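You operate a simulated robot arm through the tools that you are given. There is no shell and no other tool. Be economical: measure what you need, move in short steps, check, and stop when the job is done.

You are at the controls of a simulated two-armed robot. One attempt, no reset.

TASK
Wipe up the spill on the parts table top with the cloth and put it back.

The check looks at the end state, three seconds after you hand in, the way a careful person would. Anything else that was tipped, shoved, dropped, spilled or broken makes it a failure. Flat cloth is picked up by pressing the open fingertips on it (5 to 10 N) and closing them slowly along it; thin cloth reads only 2 to 8 mm in the jaws.

THE ROBOT
Two 7-joint arms with two-finger grippers on one trunk, on a base that drives. Base frame: it is fixed to the floor where the robot stands at the start and does not move with it; the origin is under the middle of the robot, x ahead of it, y to its left, z up; the surface under the hand at the start is at about z = 760. Units: mm, degrees, N and s.
The left shoulder is at the start at [24, 217, 1080], the right one opposite. With the tool pointing down near the work surface each hand reaches from about 180 to 760 mm from the robot's upright axis, wherever it stands, measured 20 degrees to its own side. Payload 2.2 kg a hand.
The TCP of each hand is the grasp point between the finger pads, 19 mm short of the fingertips. In the tool frame z runs along the fingers and y along their closing line. Largest opening 116 mm; the body of the gripper starts 70 mm behind the TCP.
Orientation is that of the tool frame in the base frame, as [roll, pitch, yaw] about the fixed x, y, z axes, in that order (R = Rz(yaw) Ry(pitch) Rx(roll)). With the fingers straight down and closing along the base's y, the tool's x points along the base's -x, its y along +y and its z along -z.

THE INTERFACE
- The arms move only by the tool send_rows. It takes "left_steps", "right_steps" or both (then of equal length, played together; a hand with none holds still); each is a list of rows, each a list of 7 numbers: the shift along the tool's x, y, z in mm, then the turn, a rotation vector about the tool's x, y, z in degrees, then the finger opening in mm, from 0 to 116. In form: [[dx, dy, dz, rx, ry, rz, fingers], ...]. A call has 1 to 12 rows; each row is the pose to reach, as a shift and turn from the pose commanded when the call began, along the tool's axes at that moment. Rows are played at 5 a second. More than 50 mm and 8.6 degrees between two rows, or a gripper value outside its range, and nothing of the call is played. Where a pose cannot be reached the arm comes as near as it can. A force on the tool above 40 N (or 10 N above the force at the start of the call, whichever is more), or a blocked arm, ends the call early, and 0.2 s more pass. Each finger halts on what it meets, pressing with about 32 N; the grip force reading is that of the motor and also rises with nothing between the fingers. The clock runs only during rows and for 0.2 s after the last one: add rows that repeat a pose to give the fingers time. It gives the time, the measured TCP pose, the force on the tool (base axes), the opening and the grip force at its end, in the units of the frame above (readings bear some noise), with the torque about the TCP (base axes, N m) and any sound that the robot's microphone picked up.
- Cameras (640 x 400 px; columns grow to the right, rows downward): "scene" is now at [127.2, 17.4, 1242.9]; the picture's right is [0.19, -0.98, 0.00], its down [-0.64, -0.12, -0.76] and it looks along [0.74, 0.14, -0.65] (base axes); focal length 250 px, centre (320, 200). "left" rides on the left gripper at [69, 15, -97] in its tool frame; the picture's right is [-0.21, 0.98, 0.00], its down [-0.76, -0.17, -0.63] and it looks along [-0.62, -0.14, 0.78] (tool axes); focal length 251 px, centre (320, 200). "right" rides on the right gripper at [69, -15, -96] in its tool frame; the picture's right is [0.21, 0.98, 0.00], its down [-0.76, 0.17, -0.63] and it looks along [-0.62, 0.14, 0.77] (tool axes); focal length 251 px, centre (320, 200). There is no depth. A picture from a camera that has moved, and an enlarged one, comes with that camera's place and axes in the base frame and with its lens.
- camera(camera): a new picture of that camera. No time passes.
- slide_trunk(by): slides the trunk up (or, below 0, down) by that many mm; the arms and the scene camera ride with it, the base frame stays. It gives what a move gives, with no picture.
- roll_base(legs): drives the robot by 1 to 6 legs, each [ahead, left, turn to the left] in mm, mm and degrees, along the robot's own axes; the way and the turn of a leg run together, so that a leg with both is an arc; at most 1500 mm and 180 degrees a leg. The arms and the cameras ride along, it lands a little off, and it stops where it bumps. It gives what a move gives.
- pan_tilt(pan, tilt): turns the head with the scene camera to pan (to the left, within 80 degrees either way) and tilt (down, from -29 to 69), counted from straight ahead of the robot. It gives what a move gives.
- zoom(camera, box): a new picture of the part [left, top, right, bottom] of that camera's present view, enlarged. No time passes.
- sign_off(): hands the job in; it is judged then, once.

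Go step by step. Nothing tells you exact positions but the pictures and the camera data: compare them with the known pose of the tool, close in by small moves and look again before you grip or let go. The budget is 120 turns and 108 pictures, counting those below and the enlarged ones. Unless the task says otherwise, let go and move clear before handing in, and close with one line.

The tools are called as name(argument=value, ...) on one line, values as JSON. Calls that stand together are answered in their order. send_rows: Moves the arms, as the interface text tells. Its arguments: {"type":"object","properties":{"left_steps":{"type":"array"},"right_steps":{"type":"array"}},"required":[]} The other tools are called the same way: slide_trunk (by) slides the trunk up or down; roll_base (legs) drives the base; pan_tilt (pan, tilt) turns the head that bears the scene camera; camera (camera) takes a picture; zoom (camera, box) takes an enlarged picture of a part of a camera's view; sign_off () hands the job in.

At the start:

```text
t: 0.0
left_tool_pos: [468.5, 398.2, 981.2]
left_ee_rot: [-179.9, -0.1, -180.0]
left_force: [-0.2, 0.2, -0.2]
left_torque: [0.02, 0.02, -0.01]
left_gripper_width: 115.7
left_grasp_force: 0.0
right_tool_pos: [540.5, -79.4, 975.6]
right_ee_rot: [-179.9, -0.1, 180.0]
right_force: [0.6, -0.2, 0.6]
right_torque: [0.0, 0.01, -0.02]
right_gripper_width: 116.1
right_grasp_force: 0.1
trunk travel left (down, up): [-225.0, 265.0]
robot x, y, heading: [-1.3, -2.9, -0.2]
head pan, tilt: [10.7, 40.7]
```

scene: 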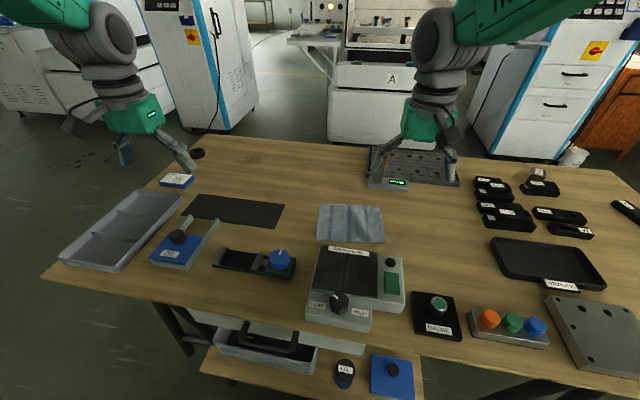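
right: 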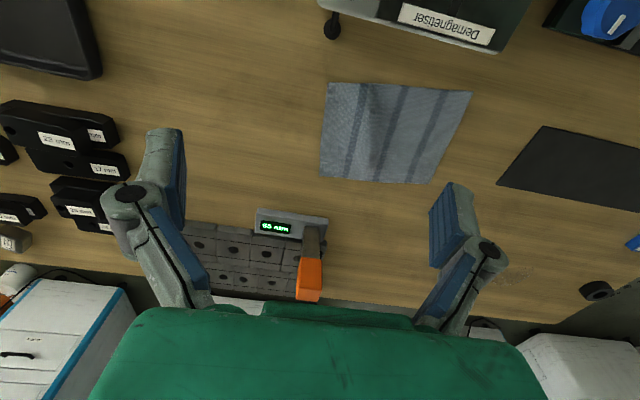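
left: 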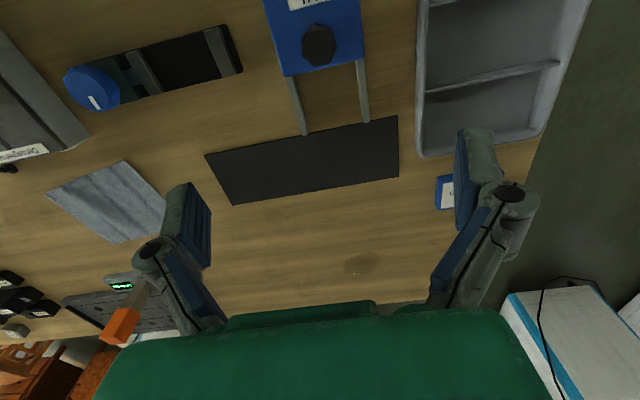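

The cloth lies near (600, 25) and a brownish stain appears near (850, 410) at the far left of the table, which is beyond reach from here. I'll look closer at both.

zoom(camera="scene", box=[160, 120, 400, 270])

zoom(camera="left", box=[260, 180, 480, 318])

zoom(camera="right", box=[280, 60, 520, 210])

```text
2.67 times, centred on (280, 195) of scene
camera zoom: at [127.2, 17.4, 1242.9], right [0.19, -0.98, 0.0], down [-0.64, -0.12, -0.76], along [0.74, 0.14, -0.65], focal length 667 px, centre (427, 213)
```

zoom: 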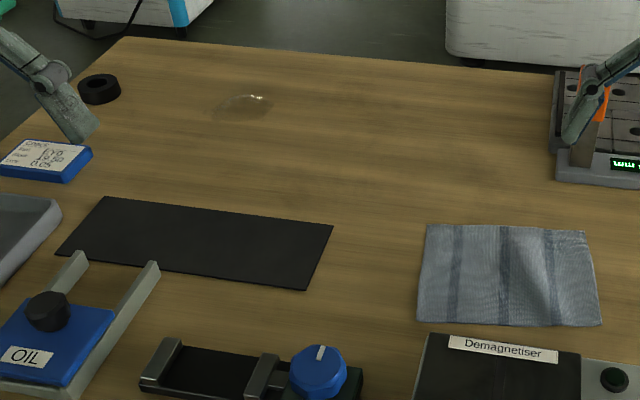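

```text
2.90 times, centred on (370, 249) of left
camera zoom: at [399.9, 413.4, 1077.7], right [0.21, 0.98, 0.0], down [0.76, -0.17, 0.63], along [0.62, -0.14, -0.78], focal length 729 px, centre (175, 58)
```

zoom: 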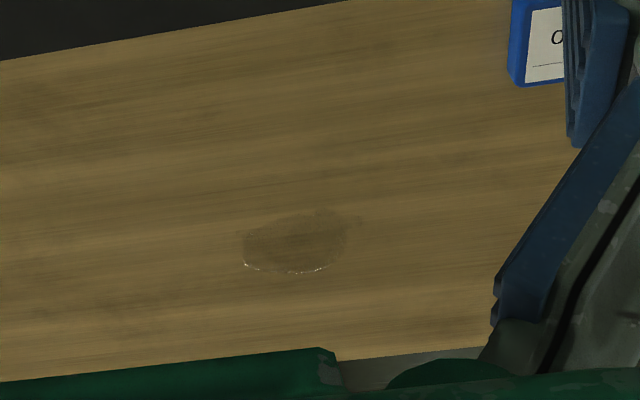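

```text
2.67 times, centred on (400, 135) of right
camera zoom: at [471.9, -94.8, 1074.1], right [-0.21, 0.98, 0.0], down [0.76, 0.17, 0.63], along [0.62, 0.14, -0.78], focal length 670 px, centre (107, 373)
```

zoom: 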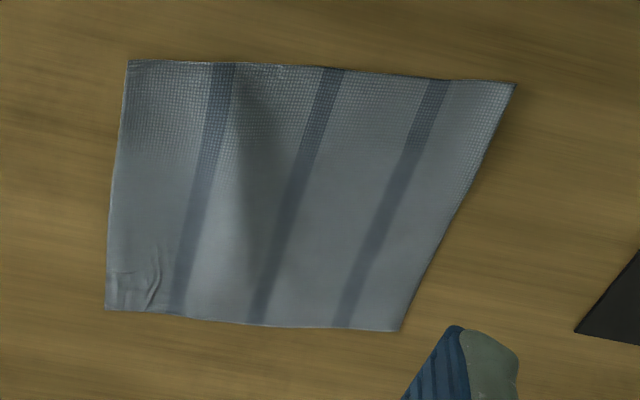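

The spill is a clear puddle spanning about x 800–870, y 365–440. The cloth's corners are near (547,-67), (521,103), (657,119) and (676,-50). Before driving I need to see how much room there is in front of the base.

pan_tilt(pan=0, tilt=69)

camera(camera="scene")

pan_tilt(pan=60, tilt=50)

camera(camera="scene")

```text
t: 0.9
left_tool_pos: [466.0, 396.8, 983.9]
left_ee_rot: [180.0, 0.0, 180.0]
left_force: [0.8, 0.2, -0.8]
left_torque: [0.01, 0.02, 0.0]
left_gripper_width: 116.1
left_grasp_force: 0.1
right_tool_pos: [536.9, -78.9, 977.1]
right_ee_rot: [180.0, 0.1, 180.0]
right_force: [-0.4, -0.1, 0.1]
right_torque: [-0.02, 0.03, -0.02]
right_gripper_width: 115.8
right_grasp_force: 0.2
trunk travel left (down, up): [-225.0, 265.0]
robot x, y, heading: [0.9, -0.4, -0.0]
head pan, tilt: [0.0, 68.8]
```

```text
101 pictures are left
camera scene: at [100.0, 1.6, 1207.9], right [0.0, -1.0, 0.0], down [-0.93, 0.0, -0.36], along [0.36, 0.0, -0.93], focal length 250 px, centre (320, 200)
```

scene: 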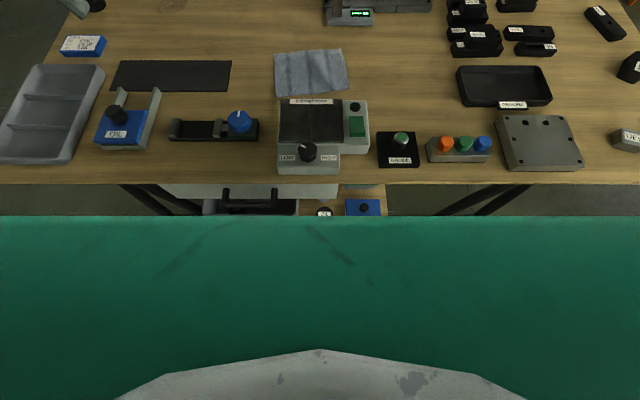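

```text
t: 2.2
left_tool_pos: [466.5, 396.8, 982.4]
left_ee_rot: [-180.0, 0.2, 179.9]
left_force: [-0.3, -0.9, 0.3]
left_torque: [-0.01, 0.01, -0.02]
left_gripper_width: 116.0
left_grasp_force: 0.0
right_tool_pos: [536.4, -80.1, 977.9]
right_ee_rot: [-179.9, 0.2, -180.0]
right_force: [-0.6, 0.2, -0.6]
right_torque: [-0.01, 0.03, -0.01]
right_gripper_width: 116.1
right_grasp_force: 0.1
trunk travel left (down, up): [-225.0, 265.0]
robot x, y, heading: [0.7, -3.0, -0.0]
head pan, tilt: [60.0, 50.0]
```

```text
100 pictures are left
camera scene: at [82.5, 68.4, 1229.8], right [0.87, -0.5, 0.0], down [-0.39, -0.66, -0.64], along [0.32, 0.55, -0.77], focal length 250 px, centre (320, 200)
```

scene: 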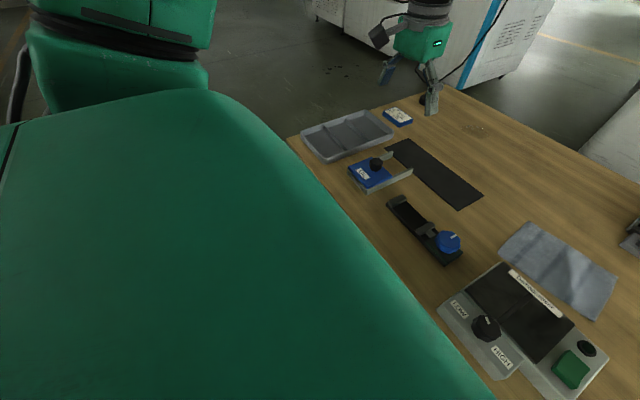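

The chest blocks the view of the base, so I'll use the left wrist camera, brought off the front edge and turned sideways, to see the gap between base and table.

send_rows(left_steps=[[20, 13, 0, 0, 0, 7.5, 60], [40, 26, 0, 0, 0, 15, 60], [60, 39, 0, 0, 0, 22.5, 60], [80, 52, 0, 0, 0, 30, 60], [100, 65, 0, 0, 0, 37.5, 60], [120, 78, 0, 0, 0, 45, 60], [140, 91, 0, 0, 0, 52.5, 60], [160, 104, 0, 0, 0, 60, 60], [180, 117, 0, 0, 0, 67.5, 60], [200, 130, 0, 0, 0, 75, 60], [220, 140, 0, 0, 0, 82.5, 60], [230, 150, 0, 0, 0, 90, 60]])

camera(camera="left")

```text
t: 4.8
left_tool_pos: [236.7, 547.0, 981.5]
left_ee_rot: [179.9, -0.1, 89.9]
left_force: [-0.7, -1.7, -0.7]
left_torque: [-0.02, -0.01, -0.01]
left_gripper_width: 60.1
left_grasp_force: 0.1
right_tool_pos: [538.1, -78.8, 979.4]
right_ee_rot: [180.0, 0.1, -180.0]
right_force: [0.3, 0.6, 0.7]
right_torque: [0.0, 0.03, -0.03]
right_gripper_width: 116.1
right_grasp_force: 0.0
trunk travel left (down, up): [-225.0, 265.0]
robot x, y, heading: [1.8, 0.2, -0.0]
head pan, tilt: [60.0, 50.0]
```

```text
99 pictures are left
camera left: at [251.4, 616.5, 1078.8], right [0.98, -0.22, 0.0], down [-0.17, -0.76, 0.63], along [-0.13, -0.62, -0.77], focal length 251 px, centre (320, 200)
```

left: 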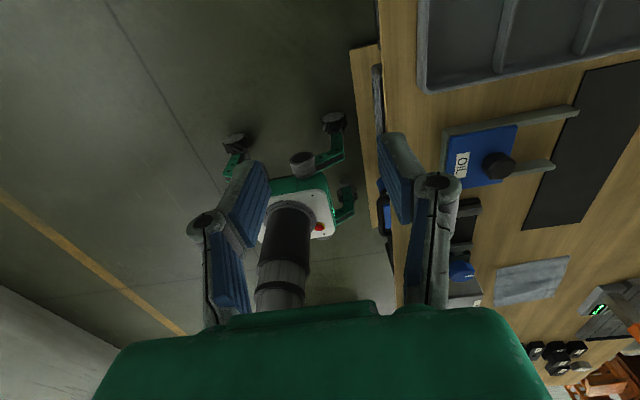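

Casters reach x≈275 and the low shelf sits flush with the table front, so I can't go forward; I'll carry the cloth round to the table's left end instead. First I move the right arm aside and bring the left hand above the cloth's left edge.

send_rows(left_steps=[[-38, 29, 0, 0, 0, -7.5, 60], [-76, 58, 0, 0, 0, -15, 60], [-115, 87, 0, 0, 0, -22.5, 60], [-153, 116, 0, 0, 0, -30, 60], [-191, 145, 0, 0, 0, -37.5, 60], [-229, 175, 0, 0, 0, -45, 60], [-267, 204, 0, 0, 0, -52.5, 60], [-306, 233, 0, 0, 0, -60, 60], [-344, 262, 0, 0, 0, -67.5, 60], [-382, 291, 0, 0, 0, -75, 60], [-420, 320, 0, 0, 0, -82.5, 60], [-458, 350, 0, 0, 0, -90, 60]], right_steps=[[25, -42, -5, 0, 0, 0, 60], [50, -84, -10, 0, 0, 0, 60], [75, -126, -15, 0, 0, 0, 60], [100, -168, -20, 0, 0, 0, 60], [125, -210, -25, 0, 0, 0, 60], [150, -250, -30, 0, 0, 0, 60], [150, -250, -30, 0, 0, 0, 60], [150, -250, -30, 0, 0, 0, 60], [150, -250, -30, 0, 0, 0, 60], [150, -250, -30, 0, 0, 0, 60], [150, -250, -30, 0, 0, 0, 60], [150, -250, -30, 0, 0, 0, 60]])

camera(camera="left")

pan_tilt(pan=5, tilt=45)

camera(camera="scene")

```text
t: 7.4
left_tool_pos: [589.4, 90.1, 985.9]
left_ee_rot: [-179.4, 0.1, -179.4]
left_force: [-0.4, 0.5, 0.3]
left_torque: [0.0, 0.04, -0.02]
left_gripper_width: 60.3
left_grasp_force: 0.0
right_tool_pos: [387.7, -330.9, 1007.0]
right_ee_rot: [180.0, 0.0, 180.0]
right_force: [0.8, -0.4, 0.1]
right_torque: [0.02, 0.01, -0.04]
right_gripper_width: 60.2
right_grasp_force: 0.0
trunk travel left (down, up): [-225.0, 265.0]
robot x, y, heading: [0.9, 1.5, 0.1]
head pan, tilt: [60.0, 50.0]
```

```text
98 pictures are left
camera left: at [519.2, 104.2, 1081.5], right [0.2, 0.98, -0.01], down [0.76, -0.15, 0.64], along [0.62, -0.14, -0.77], focal length 251 px, centre (320, 200)
```

left: 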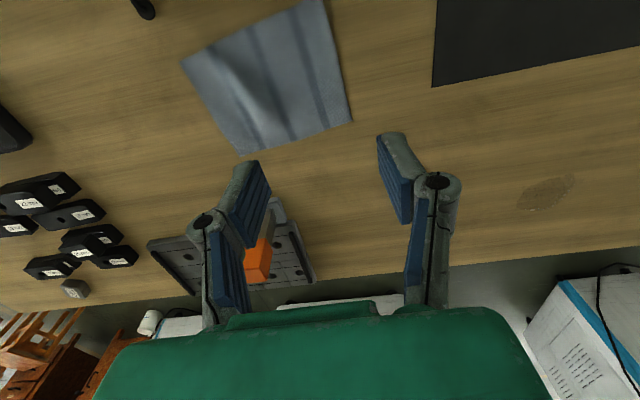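

```text
t: 8.7
left_tool_pos: [586.2, 90.3, 982.0]
left_ee_rot: [-179.6, 0.0, -179.5]
left_force: [0.9, 0.6, 0.4]
left_torque: [-0.02, 0.01, 0.0]
left_gripper_width: 60.0
left_grasp_force: 0.0
right_tool_pos: [386.1, -330.6, 1006.8]
right_ee_rot: [179.9, 0.1, -180.0]
right_force: [0.0, -0.4, 0.6]
right_torque: [-0.01, 0.01, -0.02]
right_gripper_width: 60.0
right_grasp_force: 0.0
trunk travel left (down, up): [-225.0, 265.0]
robot x, y, heading: [-2.4, -1.8, 0.1]
head pan, tilt: [5.0, 45.0]
```

```text
97 pictures are left
camera scene: at [124.6, 4.4, 1236.7], right [0.09, -1.0, 0.0], down [-0.71, -0.06, -0.7], along [0.7, 0.06, -0.71], focal length 250 px, centre (320, 200)
```

scene: 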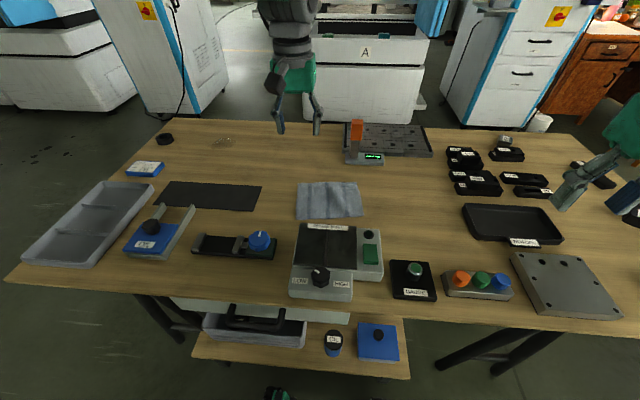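

The left hand hangs at (588, 90, 984) and the cloth's left edge midpoint is near (588, 108). I'll narrow the fingers to 44 mm, centre at y≈70, and descend to about 25 mm above the cloth.

send_rows(left_steps=[[0, -5, 40, 0, 0, 0, 44], [0, -10, 80, 0, 0, 0, 44], [0, -15, 115, 0, 0, 0, 44], [0, -20, 145, 0, 0, 0, 44], [0, -20, 170, 0, 0, 0, 44], [0, -20, 175, 0, 0, 0, 44]])

camera(camera="left")

zoom(camera="scene", box=[240, 120, 420, 235])

```text
t: 10.1
left_tool_pos: [586.5, 68.7, 807.3]
left_ee_rot: [180.0, 0.2, -180.0]
left_force: [-1.0, -0.1, 1.0]
left_torque: [0.01, 0.0, -0.01]
left_gripper_width: 44.0
left_grasp_force: 0.2
right_tool_pos: [385.3, -331.7, 1006.5]
right_ee_rot: [180.0, 0.2, -180.0]
right_force: [-0.7, -0.2, 0.7]
right_torque: [-0.01, 0.04, -0.01]
right_gripper_width: 60.1
right_grasp_force: 0.0
trunk travel left (down, up): [-225.0, 265.0]
robot x, y, heading: [-2.5, 2.0, 0.2]
head pan, tilt: [5.0, 45.0]
```

```text
96 pictures are left
camera left: at [516.7, 83.3, 903.5], right [0.21, 0.98, 0.0], down [0.75, -0.17, 0.63], along [0.62, -0.13, -0.77], focal length 251 px, centre (320, 200)
```

left: 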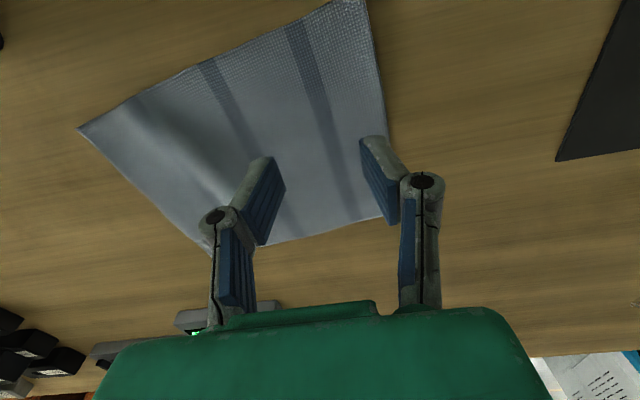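

```text
3.48 times, centred on (330, 178) of scene
camera zoom: at [124.9, 4.5, 1236.7], right [0.09, -1.0, 0.0], down [-0.71, -0.06, -0.7], along [0.7, 0.06, -0.71], focal length 870 px, centre (285, 278)
```

zoom: 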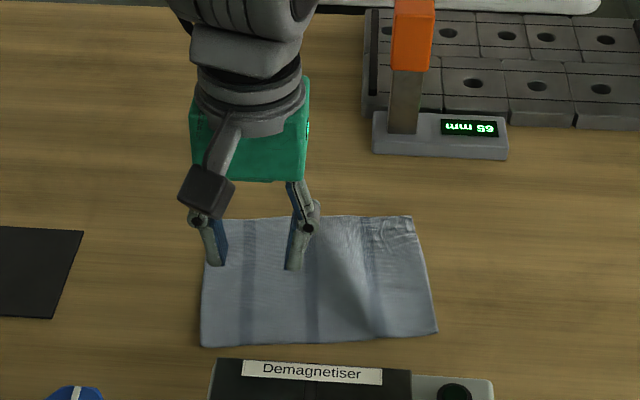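

The fingers straddle the cloth just inside its left edge. I lower gently to contact.

send_rows(left_steps=[[0, 0, 6, 0, 0, 0, 44], [0, 0, 12, 0, 0, 0, 44], [0, 0, 18, 0, 0, 0, 44], [0, 0, 23, 0, 0, 0, 44], [0, 0, 26, 0, 0, 0, 44]])

```text
t: 11.3
left_tool_pos: [586.9, 65.7, 781.9]
left_ee_rot: [179.8, 0.1, -180.0]
left_force: [1.0, -0.1, 0.4]
left_torque: [0.0, -0.02, 0.04]
left_gripper_width: 44.0
left_grasp_force: 0.0
right_tool_pos: [386.3, -330.6, 1006.6]
right_ee_rot: [179.9, 0.0, 180.0]
right_force: [-0.8, 0.1, -0.5]
right_torque: [0.01, 0.01, 0.02]
right_gripper_width: 60.2
right_grasp_force: 0.0
trunk travel left (down, up): [-225.0, 265.0]
robot x, y, heading: [-2.0, -0.7, 0.0]
head pan, tilt: [5.0, 45.0]
```

send_rows(left_steps=[[0, 2, 2, 0, 0, 0, 44], [0, 2, 4, 0, 0, 0, 44], [0, 2, 4, 0, 0, 0, 44]])

```text
t: 12.1
left_tool_pos: [587.2, 69.7, 778.2]
left_ee_rot: [179.9, 0.3, -180.0]
left_force: [0.6, 0.0, 11.3]
left_torque: [0.0, 0.01, 0.01]
left_gripper_width: 46.0
left_grasp_force: 0.0
right_tool_pos: [386.7, -331.0, 1007.9]
right_ee_rot: [179.9, 0.1, 180.0]
right_force: [0.0, -0.4, 0.6]
right_torque: [-0.01, -0.01, 0.02]
right_gripper_width: 60.1
right_grasp_force: 0.1
trunk travel left (down, up): [-225.0, 265.0]
robot x, y, heading: [-3.7, 1.1, 0.2]
head pan, tilt: [5.0, 45.0]
```

Contact at 11 N, slightly high; I back off half a millimetre and close slowly.

send_rows(left_steps=[[0, 0, -0.8, 0, 0, 0, 44], [0, 0, -0.8, 0, 0, 0, 40], [0, 0, -0.8, 0, 0, 0, 36], [0, 0, -0.8, 0, 0, 0, 32], [0, 0, -0.8, 0, 0, 0, 28], [0, 0, -0.8, 0, 0, 0, 24], [0, 0, -0.8, 0, 0, 0, 20], [0, 0, -0.8, 0, 0, 0, 16], [0, 0, -0.8, 0, 0, 0, 12], [0, 0, -0.8, 0, 0, 0, 8], [0, 0, -0.8, 0, 0, 0, 4], [0, 0, -0.8, 0, 0, 0, 0]])

camera(camera="left")

```text
t: 14.7
left_tool_pos: [587.7, 69.8, 780.2]
left_ee_rot: [179.9, 0.3, 179.9]
left_force: [2.0, 0.5, 20.1]
left_torque: [0.02, -0.02, -0.04]
left_gripper_width: 3.5
left_grasp_force: 31.6
right_tool_pos: [385.4, -330.1, 1007.3]
right_ee_rot: [179.9, 0.2, 179.9]
right_force: [0.1, 0.1, -0.2]
right_torque: [0.0, -0.02, -0.03]
right_gripper_width: 59.8
right_grasp_force: 0.0
trunk travel left (down, up): [-225.0, 265.0]
robot x, y, heading: [0.3, 0.5, 0.1]
head pan, tilt: [5.0, 45.0]
```

```text
94 pictures are left
camera left: at [517.1, 84.7, 876.9], right [0.21, 0.98, 0.0], down [0.75, -0.17, 0.64], along [0.62, -0.13, -0.77], focal length 251 px, centre (320, 200)
```

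left: 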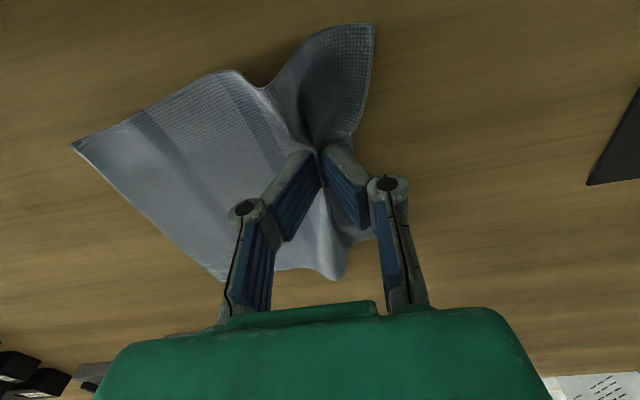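

Gripped: 3.5 mm in the jaws with a ridge of cloth. I lift it straight up and check.

send_rows(left_steps=[[0, 0, -15, 0, 0, 0, 0], [0, 0, -40, 0, 0, 0, 0], [0, 0, -75, 0, 0, 0, 0], [0, 0, -110, 0, 0, 0, 0], [0, 0, -150, 0, 0, 0, 0], [0, 0, -190, 0, 0, 0, 0], [0, 0, -230, 0, 0, 0, 0], [0, 0, -260, 0, 0, 0, 0], [0, 0, -260, 0, 0, 0, 0]])

camera(camera="scene")

camera(camera="left")

```text
t: 16.7
left_tool_pos: [587.2, 68.1, 1040.6]
left_ee_rot: [179.9, 0.2, -180.0]
left_force: [0.6, 0.0, -0.2]
left_torque: [0.02, 0.04, 0.01]
left_gripper_width: 3.4
left_grasp_force: 32.4
right_tool_pos: [386.9, -331.6, 1006.1]
right_ee_rot: [179.8, 0.1, -180.0]
right_force: [0.6, -0.4, 1.1]
right_torque: [0.02, -0.03, 0.0]
right_gripper_width: 59.9
right_grasp_force: 0.1
trunk travel left (down, up): [-225.0, 265.0]
robot x, y, heading: [1.4, -1.3, -0.2]
head pan, tilt: [5.0, 45.0]
```

```text
93 pictures are left
camera scene: at [124.9, 4.7, 1236.7], right [0.09, -1.0, 0.0], down [-0.71, -0.06, -0.7], along [0.7, 0.06, -0.71], focal length 250 px, centre (320, 200)
```

scene: 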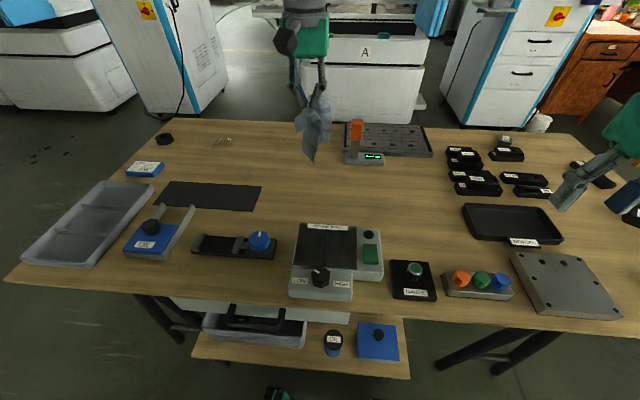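

```text
92 pictures are left
camera left: at [516.4, 83.6, 1136.5], right [0.21, 0.98, 0.0], down [0.76, -0.17, 0.63], along [0.62, -0.13, -0.77], focal length 251 px, centre (320, 200)
```

left: 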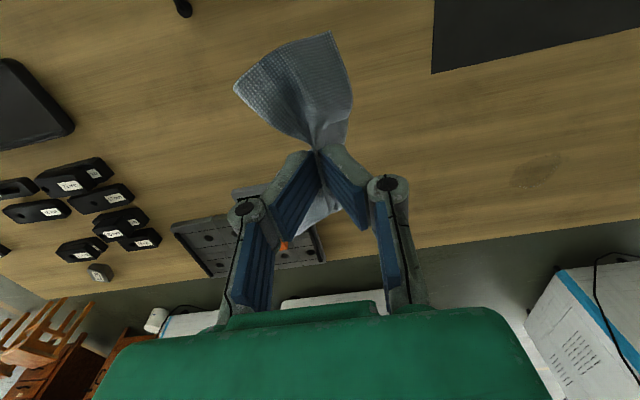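

The cloth is held securely. I check the floor to the robot's left before driving round.

pan_tilt(pan=75, tilt=25)

camera(camera="scene")

```text
t: 18.1
left_tool_pos: [585.9, 68.4, 1038.5]
left_ee_rot: [180.0, 0.2, 180.0]
left_force: [-0.7, 0.3, -0.1]
left_torque: [-0.02, -0.02, 0.01]
left_gripper_width: 3.5
left_grasp_force: 31.9
right_tool_pos: [386.5, -331.3, 1007.3]
right_ee_rot: [179.9, 0.1, -180.0]
right_force: [0.0, 0.5, 0.2]
right_torque: [-0.04, 0.01, 0.01]
right_gripper_width: 59.8
right_grasp_force: 0.1
trunk travel left (down, up): [-225.0, 265.0]
robot x, y, heading: [2.2, -2.9, 0.1]
head pan, tilt: [75.0, 25.0]
```

```text
91 pictures are left
camera scene: at [67.6, 86.6, 1267.6], right [0.97, -0.26, 0.0], down [-0.11, -0.41, -0.91], along [0.23, 0.88, -0.42], focal length 250 px, centre (320, 200)
```

scene: 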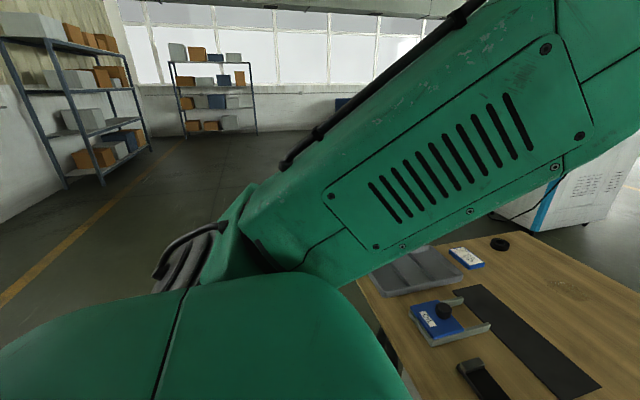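

Floor is clear. I drive sideways left past the table end, then re-check.

roll_base(legs=[[0, 1100, 0]])

pan_tilt(pan=-40, tilt=45)

camera(camera="scene")

```text
t: 23.7
left_tool_pos: [572.4, 1168.5, 1039.3]
left_ee_rot: [179.8, 0.1, -178.7]
left_force: [-0.3, -0.1, 0.3]
left_torque: [0.03, 0.01, -0.04]
left_gripper_width: 3.4
left_grasp_force: 31.2
right_tool_pos: [381.1, 764.3, 1005.2]
right_ee_rot: [179.8, 0.1, -178.7]
right_force: [0.1, -0.8, -0.1]
right_torque: [0.0, 0.01, 0.02]
right_gripper_width: 59.9
right_grasp_force: 0.0
trunk travel left (down, up): [-225.0, 265.0]
robot x, y, heading: [-11.3, 1089.5, 1.0]
head pan, tilt: [75.0, 25.0]
```

```text
t: 25.6
left_tool_pos: [569.6, 1172.8, 1042.3]
left_ee_rot: [-180.0, 0.3, -178.7]
left_force: [0.0, -0.1, 0.4]
left_torque: [-0.01, 0.01, 0.01]
left_gripper_width: 3.4
left_grasp_force: 31.1
right_tool_pos: [378.3, 768.9, 1008.5]
right_ee_rot: [-180.0, 0.3, -178.8]
right_force: [0.3, 0.6, -0.4]
right_torque: [0.02, 0.03, -0.02]
right_gripper_width: 60.2
right_grasp_force: 0.1
trunk travel left (down, up): [-225.0, 265.0]
robot x, y, heading: [-12.3, 1088.7, 1.2]
head pan, tilt: [-40.0, 45.0]
```

```text
90 pictures are left
camera scene: at [94.8, 1037.2, 1236.7], right [-0.62, -0.78, 0.0], down [-0.55, 0.44, -0.7], along [0.55, -0.44, -0.71], focal length 250 px, centre (320, 200)
```

scene: 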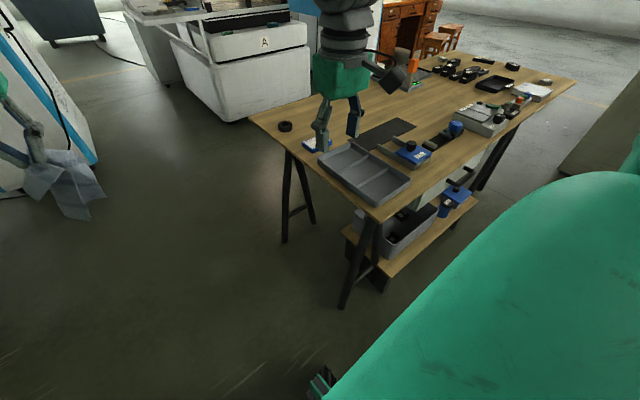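

The left end of the table is at y≈670 with legs inside that line. I drive ahead alongside it and turn right to face the table end.

roll_base(legs=[[650, 0, 0], [0, 0, -91]])

pan_tilt(pan=10, tilt=50)

camera(camera="scene")

```text
t: 33.1
left_tool_pos: [707.4, 520.8, 1041.8]
left_ee_rot: [-180.0, 0.4, 89.5]
left_force: [-1.3, 0.2, -0.6]
left_torque: [-0.01, -0.03, 0.05]
left_gripper_width: 3.4
left_grasp_force: 31.9
right_tool_pos: [309.5, 724.4, 1007.9]
right_ee_rot: [-180.0, 0.3, 89.7]
right_force: [0.2, -0.4, 0.1]
right_torque: [-0.01, 0.0, 0.02]
right_gripper_width: 60.0
right_grasp_force: 0.0
trunk travel left (down, up): [-225.0, 265.0]
robot x, y, heading: [641.3, 1105.6, -90.5]
head pan, tilt: [-40.0, 45.0]
```

```text
t: 34.3
left_tool_pos: [708.9, 524.6, 1042.1]
left_ee_rot: [-179.9, 0.4, 89.4]
left_force: [0.3, -0.1, 0.2]
left_torque: [-0.01, 0.01, 0.06]
left_gripper_width: 3.4
left_grasp_force: 32.0
right_tool_pos: [309.8, 727.2, 1010.0]
right_ee_rot: [180.0, 0.5, 89.6]
right_force: [-0.3, -0.4, 0.0]
right_torque: [-0.01, 0.01, 0.0]
right_gripper_width: 60.0
right_grasp_force: 0.0
trunk travel left (down, up): [-225.0, 265.0]
robot x, y, heading: [643.5, 1104.5, -90.6]
head pan, tilt: [10.0, 50.0]
```

```text
89 pictures are left
camera scene: at [653.5, 986.4, 1229.9], right [-0.99, -0.17, 0.0], down [-0.13, 0.76, -0.64], along [0.11, -0.63, -0.77], focal length 250 px, centre (320, 200)
```

scene: 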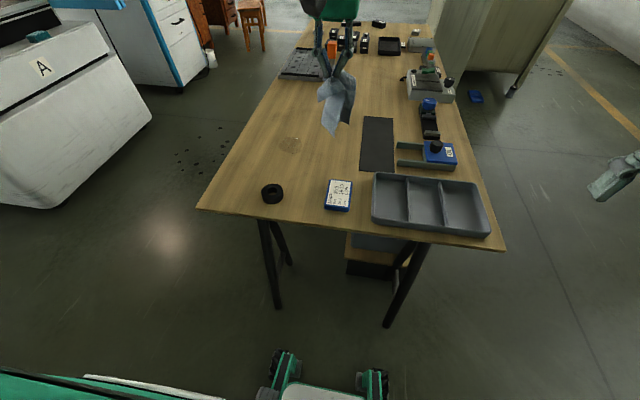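

The spill now reads (845, 406) from this side, agreeing with before. I drive 120 mm closer for comfortable reach and zoom on the spill.

roll_base(legs=[[120, 0, 0]])

pan_tilt(pan=18, tilt=45)

camera(camera="scene")

camera(camera="left")

```text
t: 35.6
left_tool_pos: [707.6, 404.8, 1040.3]
left_ee_rot: [-179.9, 0.5, 89.5]
left_force: [0.5, 0.3, -1.1]
left_torque: [0.01, 0.02, 0.04]
left_gripper_width: 3.5
left_grasp_force: 32.3
right_tool_pos: [309.8, 608.2, 1009.7]
right_ee_rot: [-179.9, 0.5, 89.6]
right_force: [-0.3, 0.2, 0.0]
right_torque: [-0.02, 0.0, -0.02]
right_gripper_width: 60.0
right_grasp_force: 0.0
trunk travel left (down, up): [-225.0, 265.0]
robot x, y, heading: [643.8, 986.1, -90.2]
head pan, tilt: [10.0, 50.0]
```

```text
t: 36.2
left_tool_pos: [708.4, 407.5, 1044.1]
left_ee_rot: [-179.9, 0.5, 89.5]
left_force: [0.4, -0.6, -0.2]
left_torque: [-0.04, -0.01, 0.03]
left_gripper_width: 3.1
left_grasp_force: 32.2
right_tool_pos: [311.2, 610.0, 1010.1]
right_ee_rot: [-179.9, 0.5, 89.5]
right_force: [-0.5, -0.2, -0.5]
right_torque: [-0.02, 0.03, 0.0]
right_gripper_width: 59.9
right_grasp_force: 0.1
trunk travel left (down, up): [-225.0, 265.0]
robot x, y, heading: [642.3, 988.8, -90.5]
head pan, tilt: [18.0, 45.0]
```

```text
88 pictures are left
camera scene: at [664.5, 865.7, 1236.7], right [-0.95, -0.3, 0.0], down [-0.21, 0.68, -0.7], along [0.21, -0.67, -0.71], focal length 250 px, centre (320, 200)
```

scene: 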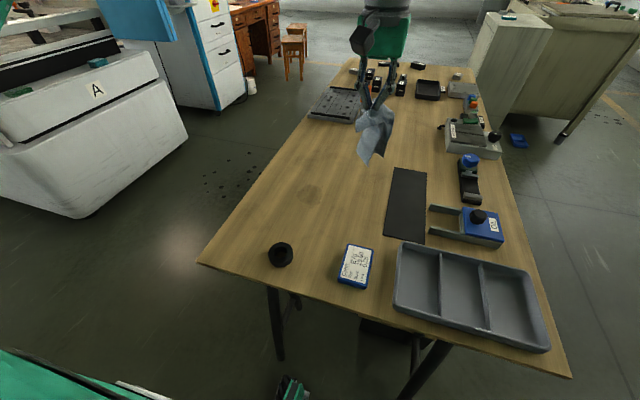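

```text
87 pictures are left
camera left: at [723.7, 477.2, 1139.6], right [0.97, -0.22, 0.0], down [-0.17, -0.75, 0.64], along [-0.14, -0.62, -0.77], focal length 251 px, centre (320, 200)
```

left: 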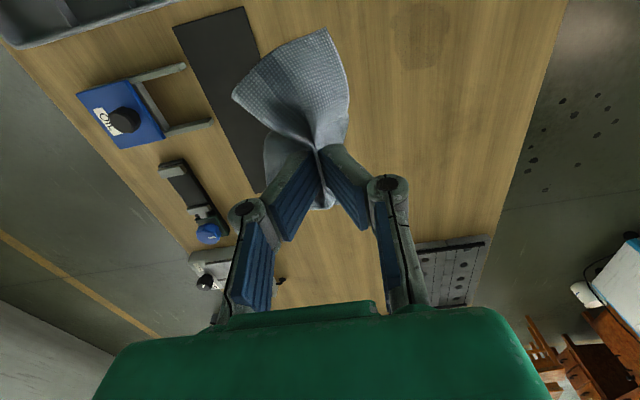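

Good view; the hand is at (708, 407) and the puddle is 135 mm further in x. I move over it and lower until the cloth bunches on the table.

send_rows(left_steps=[[0, 40, 20, 0, 0, 0, 0], [0, 80, 45, 0, 0, 0, 0], [0, 115, 80, 0, 0, 0, 0], [0, 135, 115, 0, 0, 0, 0], [0, 135, 155, 0, 0, 0, 0], [0, 135, 195, 0, 0, 0, 0], [0, 135, 225, 0, 0, 0, 0], [0, 135, 243, 0, 0, 0, 0], [0, 135, 250, 0, 0, 0, 0]])

camera(camera="left")

zoom(camera="scene", box=[230, 110, 430, 235])

```text
t: 38.2
left_tool_pos: [843.3, 403.4, 792.2]
left_ee_rot: [-179.9, 0.5, 89.6]
left_force: [0.2, -0.8, 1.2]
left_torque: [0.0, 0.0, 0.0]
left_gripper_width: 3.2
left_grasp_force: 32.2
right_tool_pos: [309.6, 610.2, 1010.9]
right_ee_rot: [-179.8, 0.6, 89.6]
right_force: [0.4, -0.5, 0.3]
right_torque: [0.0, -0.02, 0.04]
right_gripper_width: 60.0
right_grasp_force: 0.1
trunk travel left (down, up): [-225.0, 265.0]
robot x, y, heading: [644.7, 982.7, -90.6]
head pan, tilt: [18.0, 45.0]
```

```text
86 pictures are left
camera left: at [858.6, 473.7, 888.8], right [0.97, -0.22, 0.0], down [-0.17, -0.75, 0.64], along [-0.14, -0.62, -0.77], focal length 251 px, centre (320, 200)
```

left: 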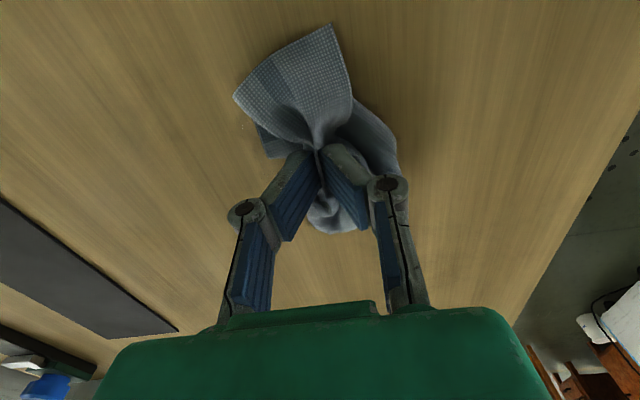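

```text
3.20 times, centred on (330, 172) of scene
camera zoom: at [665.3, 865.8, 1236.8], right [-0.95, -0.3, 0.0], down [-0.21, 0.68, -0.7], along [0.21, -0.67, -0.71], focal length 800 px, centre (288, 288)
```

zoom: 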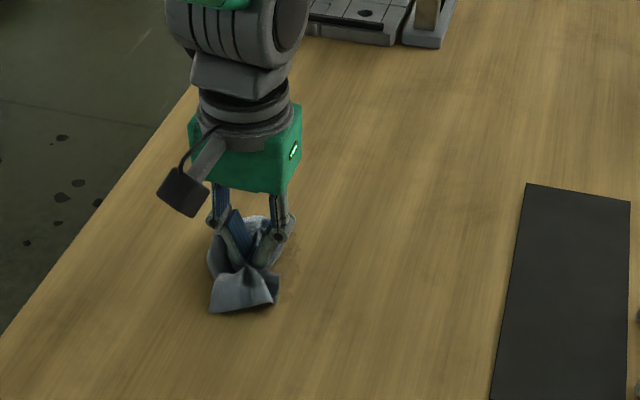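

The cloth lies bunched over the puddle. I press down to light contact.

send_rows(left_steps=[[0, 0, 5, 0, 0, 0, 0], [0, 0, 9, 0, 0, 0, 0], [0, 0, 11, 0, 0, 0, 0], [0, 0, 11, 0, 0, 0, 0]])

```text
t: 39.2
left_tool_pos: [842.5, 403.8, 782.7]
left_ee_rot: [-179.9, 0.6, 89.5]
left_force: [-1.2, -0.6, 4.5]
left_torque: [-0.03, 0.0, 0.02]
left_gripper_width: 3.5
left_grasp_force: 32.3
right_tool_pos: [310.9, 611.2, 1011.0]
right_ee_rot: [-180.0, 0.6, 89.6]
right_force: [-0.4, -0.2, -0.1]
right_torque: [-0.03, -0.01, 0.0]
right_gripper_width: 60.1
right_grasp_force: 0.0
trunk travel left (down, up): [-225.0, 265.0]
robot x, y, heading: [642.2, 986.1, -90.6]
head pan, tilt: [18.0, 45.0]
```

Light contact at 4.5 N. I press 1.5 mm further and wipe in strokes over the puddle's half nearest lower x first.

send_rows(left_steps=[[0, 0, 1.5, 0, 0, 0, 0], [-35, 0, 1.5, 0, 0, 0, 0], [-55, -15, 1.5, 0, 0, 0, 0], [-20, -20, 1.5, 0, 0, 0, 0], [20, -20, 1.5, 0, 0, 0, 0], [55, -20, 1.5, 0, 0, 0, 0], [55, -42, 1.5, 0, 0, 0, 0], [20, -42, 1.5, 0, 0, 0, 0], [-20, -42, 1.5, 0, 0, 0, 0], [-50, -42, 1.5, 0, 0, 0, 0], [-25, -20, 1.5, 0, 0, 0, 0], [0, 0, 1.5, 0, 0, 0, 0]])

camera(camera="left")

```text
t: 41.9
left_tool_pos: [843.1, 404.5, 779.9]
left_ee_rot: [-179.9, 0.7, 89.5]
left_force: [-3.1, -2.6, 12.0]
left_torque: [0.05, -0.03, -0.01]
left_gripper_width: 3.5
left_grasp_force: 31.5
right_tool_pos: [310.3, 612.0, 1012.3]
right_ee_rot: [-179.9, 0.7, 89.6]
right_force: [-0.5, -0.7, -0.9]
right_torque: [-0.01, 0.0, 0.05]
right_gripper_width: 59.9
right_grasp_force: 0.1
trunk travel left (down, up): [-225.0, 265.0]
robot x, y, heading: [642.9, 985.0, -90.6]
head pan, tilt: [18.0, 45.0]
```

```text
84 pictures are left
camera left: at [858.9, 474.0, 876.9], right [0.97, -0.22, 0.0], down [-0.17, -0.75, 0.64], along [-0.14, -0.63, -0.77], focal length 251 px, centre (320, 200)
```

left: 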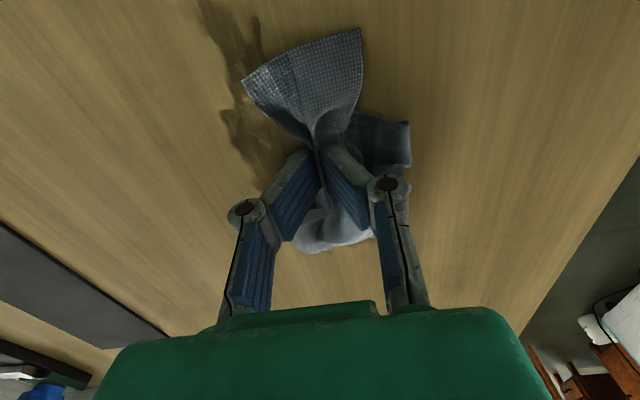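

Some liquid smeared towards (800–830, 400–480). I continue with the higher-x half and then the smear, then look.

send_rows(left_steps=[[-35, 15, 0, 0, 0, 0, 0], [-55, 35, 0, 0, 0, 0, 0], [-15, 35, 0, 0, 0, 0, 0], [25, 30, 0, 0, 0, 0, 0], [50, 15, 0, 0, 0, 0, 0], [15, 5, 0, 0, 0, 0, 0], [-15, -10, 0, 0, 0, 0, 0], [-30, -20, 0, 0, 0, 0, 0], [5, -25, 0, 0, 0, 0, 0], [45, -25, 0, 0, 0, 0, 0], [80, -20, 0, 0, 0, 0, 0], [80, 0, 0, 0, 0, 0, 0]])

send_rows(left_steps=[[0, 0, -40, 0, 0, 0, 0], [0, 10, -85, 0, 0, 0, 0], [0, 50, -130, 0, 0, 0, 0], [0, 90, -150, 0, 0, 0, 0], [0, 90, -150, 0, 0, 0, 0]])

camera(camera="left")

zoom(camera="scene", box=[230, 110, 430, 235])

```text
t: 44.5
left_tool_pos: [844.5, 484.5, 780.4]
left_ee_rot: [-179.8, 0.5, 89.5]
left_force: [-0.7, 0.6, 3.1]
left_torque: [-0.01, 0.05, -0.03]
left_gripper_width: 3.4
left_grasp_force: 32.3
right_tool_pos: [311.6, 610.0, 1011.3]
right_ee_rot: [-179.9, 0.5, 89.7]
right_force: [-0.8, -0.8, 0.1]
right_torque: [0.03, 0.01, 0.01]
right_gripper_width: 60.0
right_grasp_force: 0.1
trunk travel left (down, up): [-225.0, 265.0]
robot x, y, heading: [642.6, 991.7, -90.6]
head pan, tilt: [18.0, 45.0]
```

```text
refused: row 3 steps farther than a row can; nothing moved
```

```text
83 pictures are left
camera left: at [859.5, 554.2, 877.3], right [0.97, -0.22, 0.0], down [-0.17, -0.75, 0.64], along [-0.14, -0.62, -0.77], focal length 251 px, centre (320, 200)
```

left: 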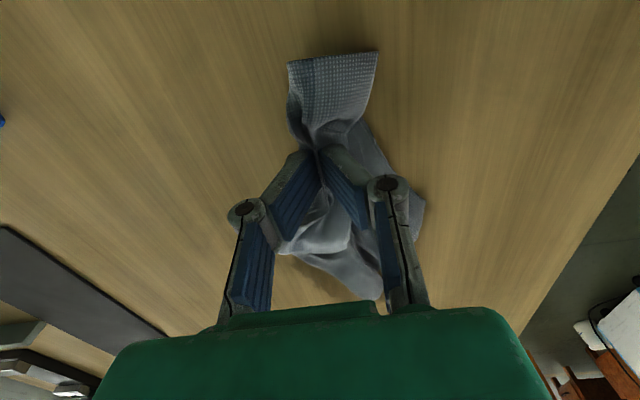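

```text
3.20 times, centred on (330, 172) of scene
camera zoom: at [666.0, 866.0, 1236.8], right [-0.95, -0.3, 0.0], down [-0.21, 0.68, -0.7], along [0.21, -0.67, -0.71], focal length 800 px, centre (288, 288)
```

zoom: 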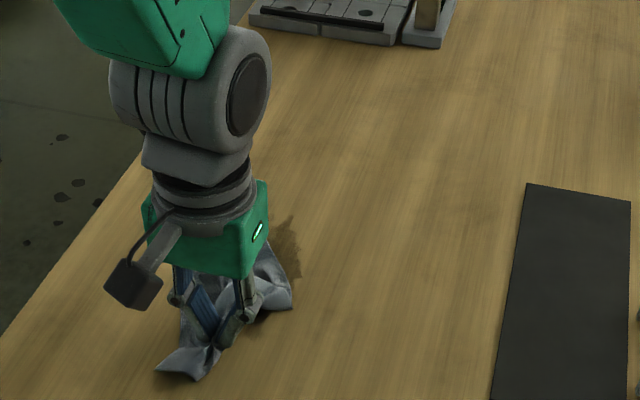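

Some stain remains to the low-x side. I lift clear to see it whole.

send_rows(left_steps=[[0, 0, -40, 0, 0, 0, 0], [0, 10, -85, 0, 0, 0, 0], [0, 40, -120, 0, 0, 0, 0], [0, 75, -150, 0, 0, 0, 0], [0, 100, -160, 0, 0, 0, 0], [0, 100, -160, 0, 0, 0, 0]])

camera(camera="left")

zoom(camera="scene", box=[230, 110, 430, 235])

```text
t: 45.9
left_tool_pos: [945.7, 484.8, 941.3]
left_ee_rot: [-179.9, 0.5, 89.6]
left_force: [0.3, -0.3, -0.5]
left_torque: [0.0, 0.0, 0.01]
left_gripper_width: 3.4
left_grasp_force: 32.1
right_tool_pos: [311.5, 610.5, 1010.9]
right_ee_rot: [-179.8, 0.5, 89.7]
right_force: [0.9, 0.9, -0.3]
right_torque: [-0.02, 0.02, -0.03]
right_gripper_width: 60.2
right_grasp_force: 0.0
trunk travel left (down, up): [-225.0, 265.0]
robot x, y, heading: [644.3, 989.1, -90.4]
head pan, tilt: [18.0, 45.0]
```

```text
81 pictures are left
camera left: at [961.4, 555.4, 1036.9], right [0.97, -0.22, 0.0], down [-0.17, -0.75, 0.64], along [-0.14, -0.62, -0.77], focal length 251 px, centre (320, 200)
```

left: 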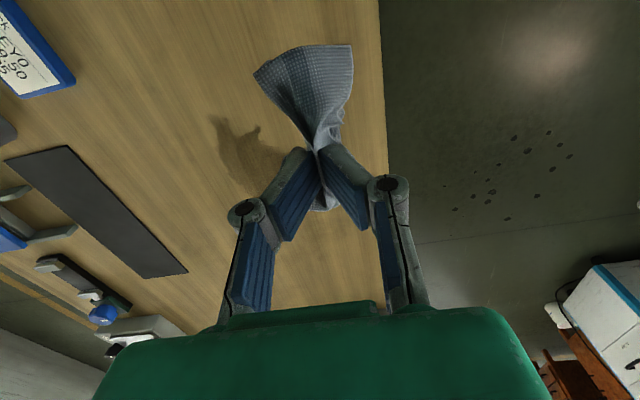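

```text
3.20 times, centred on (330, 172) of scene
camera zoom: at [666.2, 866.4, 1236.8], right [-0.95, -0.3, 0.0], down [-0.21, 0.68, -0.7], along [0.21, -0.67, -0.71], focal length 800 px, centre (288, 288)
```

zoom: 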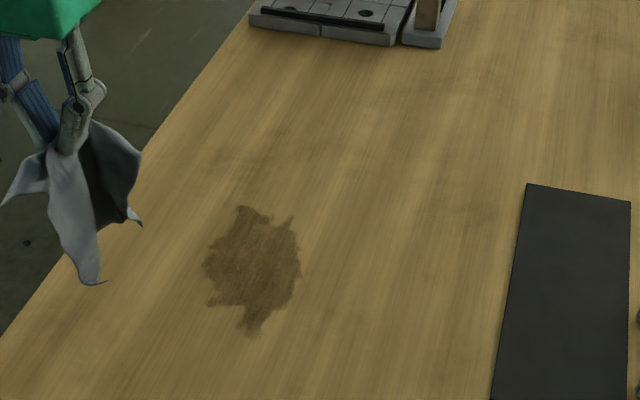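

The puddle became a matte film, about x 806–884 and y 327–477, centred (845, 400). I'll wipe inward in shrinking ellipses so liquid is drawn to the centre and soaked up.

send_rows(left_steps=[[0, -40, 25, 0, 0, 0, 0], [5, -75, 60, 0, 0, 0, 0], [8, -100, 100, 0, 0, 0, 0], [8, -100, 140, 0, 0, 0, 0], [8, -100, 158, 0, 0, 0, 0], [8, -100, 161, 0, 0, 0, 0]])

send_rows(left_steps=[[-10, 30, 0, 0, 0, 0, 0], [-45, 50, 0, 0, 0, 0, 0], [-90, 55, 0, 0, 0, 0, 0], [-135, 45, 0, 0, 0, 0, 0], [-170, 15, 0, 0, 0, 0, 0], [-170, -15, 0, 0, 0, 0, 0], [-140, -45, 0, 0, 0, 0, 0], [-95, -55, 0, 0, 0, 0, 0], [-50, -50, 0, 0, 0, 0, 0], [-25, -25, 0, 0, 0, 0, 0], [-25, 10, 0, 0, 0, 0, 0], [-50, 35, 0, 0, 0, 0, 0]])

send_rows(left_steps=[[-40, 5, 0, 0, 0, 0, 0], [-75, -10, 0, 0, 0, 0, 0], [-95, -35, 0, 0, 0, 0, 0], [-80, -65, 0, 0, 0, 0, 0], [-45, -70, 0, 0, 0, 0, 0], [-5, -65, 0, 0, 0, 0, 0], [5, -40, 0, 0, 0, 0, 0], [-15, -15, 0, 0, 0, 0, 0], [-50, -15, 0, 0, 0, 0, 0], [-65, -35, 0, 0, 0, 0, 0], [-40, -50, 0, 0, 0, 0, 0], [-35, -35, 0, 0, 0, 0, 0]])

send_rows(left_steps=[[0, 0, -40, 0, 0, 0, 0], [0, 10, -85, 0, 0, 0, 0], [0, 40, -120, 0, 0, 0, 0], [0, 75, -150, 0, 0, 0, 0], [40, 100, -160, 0, 0, 0, 0], [80, 100, -160, 0, 0, 0, 0]])

zoom(camera="scene", box=[230, 110, 430, 235])

```text
t: 47.2
left_tool_pos: [845.4, 492.8, 780.9]
left_ee_rot: [-180.0, 0.8, 89.7]
left_force: [4.7, 2.8, 20.2]
left_torque: [-0.03, 0.05, -0.08]
left_gripper_width: 3.6
left_grasp_force: 32.1
right_tool_pos: [310.2, 612.8, 1012.2]
right_ee_rot: [180.0, 0.5, 89.6]
right_force: [-0.4, -0.2, -0.5]
right_torque: [0.02, -0.01, 0.01]
right_gripper_width: 59.9
right_grasp_force: 0.0
trunk travel left (down, up): [-225.0, 265.0]
robot x, y, heading: [637.6, 990.1, -90.5]
head pan, tilt: [18.0, 45.0]
```

```text
t: 49.9
left_tool_pos: [878.0, 445.3, 779.7]
left_ee_rot: [-179.8, 0.6, 89.5]
left_force: [-6.3, 2.9, 27.2]
left_torque: [0.09, 0.02, 0.01]
left_gripper_width: 3.1
left_grasp_force: 32.1
right_tool_pos: [311.5, 612.2, 1011.8]
right_ee_rot: [-179.8, 0.5, 89.6]
right_force: [0.5, -0.9, 0.2]
right_torque: [-0.01, 0.0, -0.01]
right_gripper_width: 60.1
right_grasp_force: 0.1
trunk travel left (down, up): [-225.0, 265.0]
robot x, y, heading: [639.7, 989.2, -90.4]
head pan, tilt: [18.0, 45.0]
```

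```text
t: 52.5
left_tool_pos: [838.4, 408.2, 779.9]
left_ee_rot: [-179.8, 0.7, 89.4]
left_force: [-5.9, 0.2, 20.9]
left_torque: [0.02, 0.06, 0.03]
left_gripper_width: 3.4
left_grasp_force: 31.5
right_tool_pos: [307.2, 613.3, 1010.5]
right_ee_rot: [180.0, 0.6, 89.5]
right_force: [0.6, -0.7, 0.7]
right_torque: [-0.01, -0.01, 0.0]
right_gripper_width: 60.3
right_grasp_force: 0.0
trunk travel left (down, up): [-225.0, 265.0]
robot x, y, heading: [638.8, 987.5, -90.4]
head pan, tilt: [18.0, 45.0]
```

```text
t: 53.9
left_tool_pos: [945.7, 487.0, 939.4]
left_ee_rot: [-179.7, 0.6, 89.6]
left_force: [-0.1, 0.3, -0.7]
left_torque: [0.01, -0.01, 0.01]
left_gripper_width: 3.7
left_grasp_force: 31.7
right_tool_pos: [311.7, 611.0, 1011.0]
right_ee_rot: [-179.7, 0.6, 89.5]
right_force: [-0.1, -0.4, 0.2]
right_torque: [0.0, -0.01, 0.01]
right_gripper_width: 59.9
right_grasp_force: 0.1
trunk travel left (down, up): [-225.0, 265.0]
robot x, y, heading: [639.0, 986.7, -90.7]
head pan, tilt: [18.0, 45.0]
```

```text
3.20 times, centred on (330, 172) of scene
camera zoom: at [666.7, 867.4, 1236.9], right [-0.95, -0.3, 0.0], down [-0.21, 0.68, -0.71], along [0.21, -0.67, -0.71], focal length 800 px, centre (288, 288)
```

zoom: 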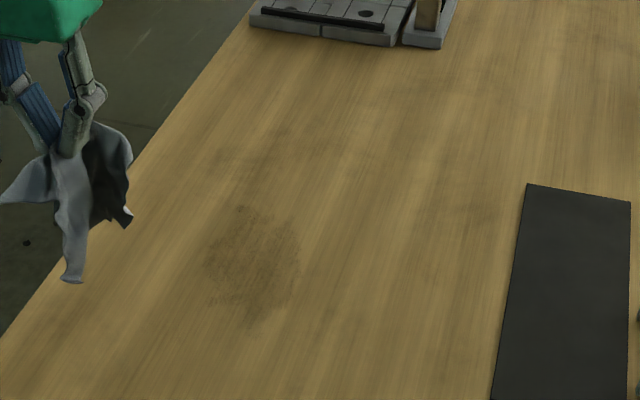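

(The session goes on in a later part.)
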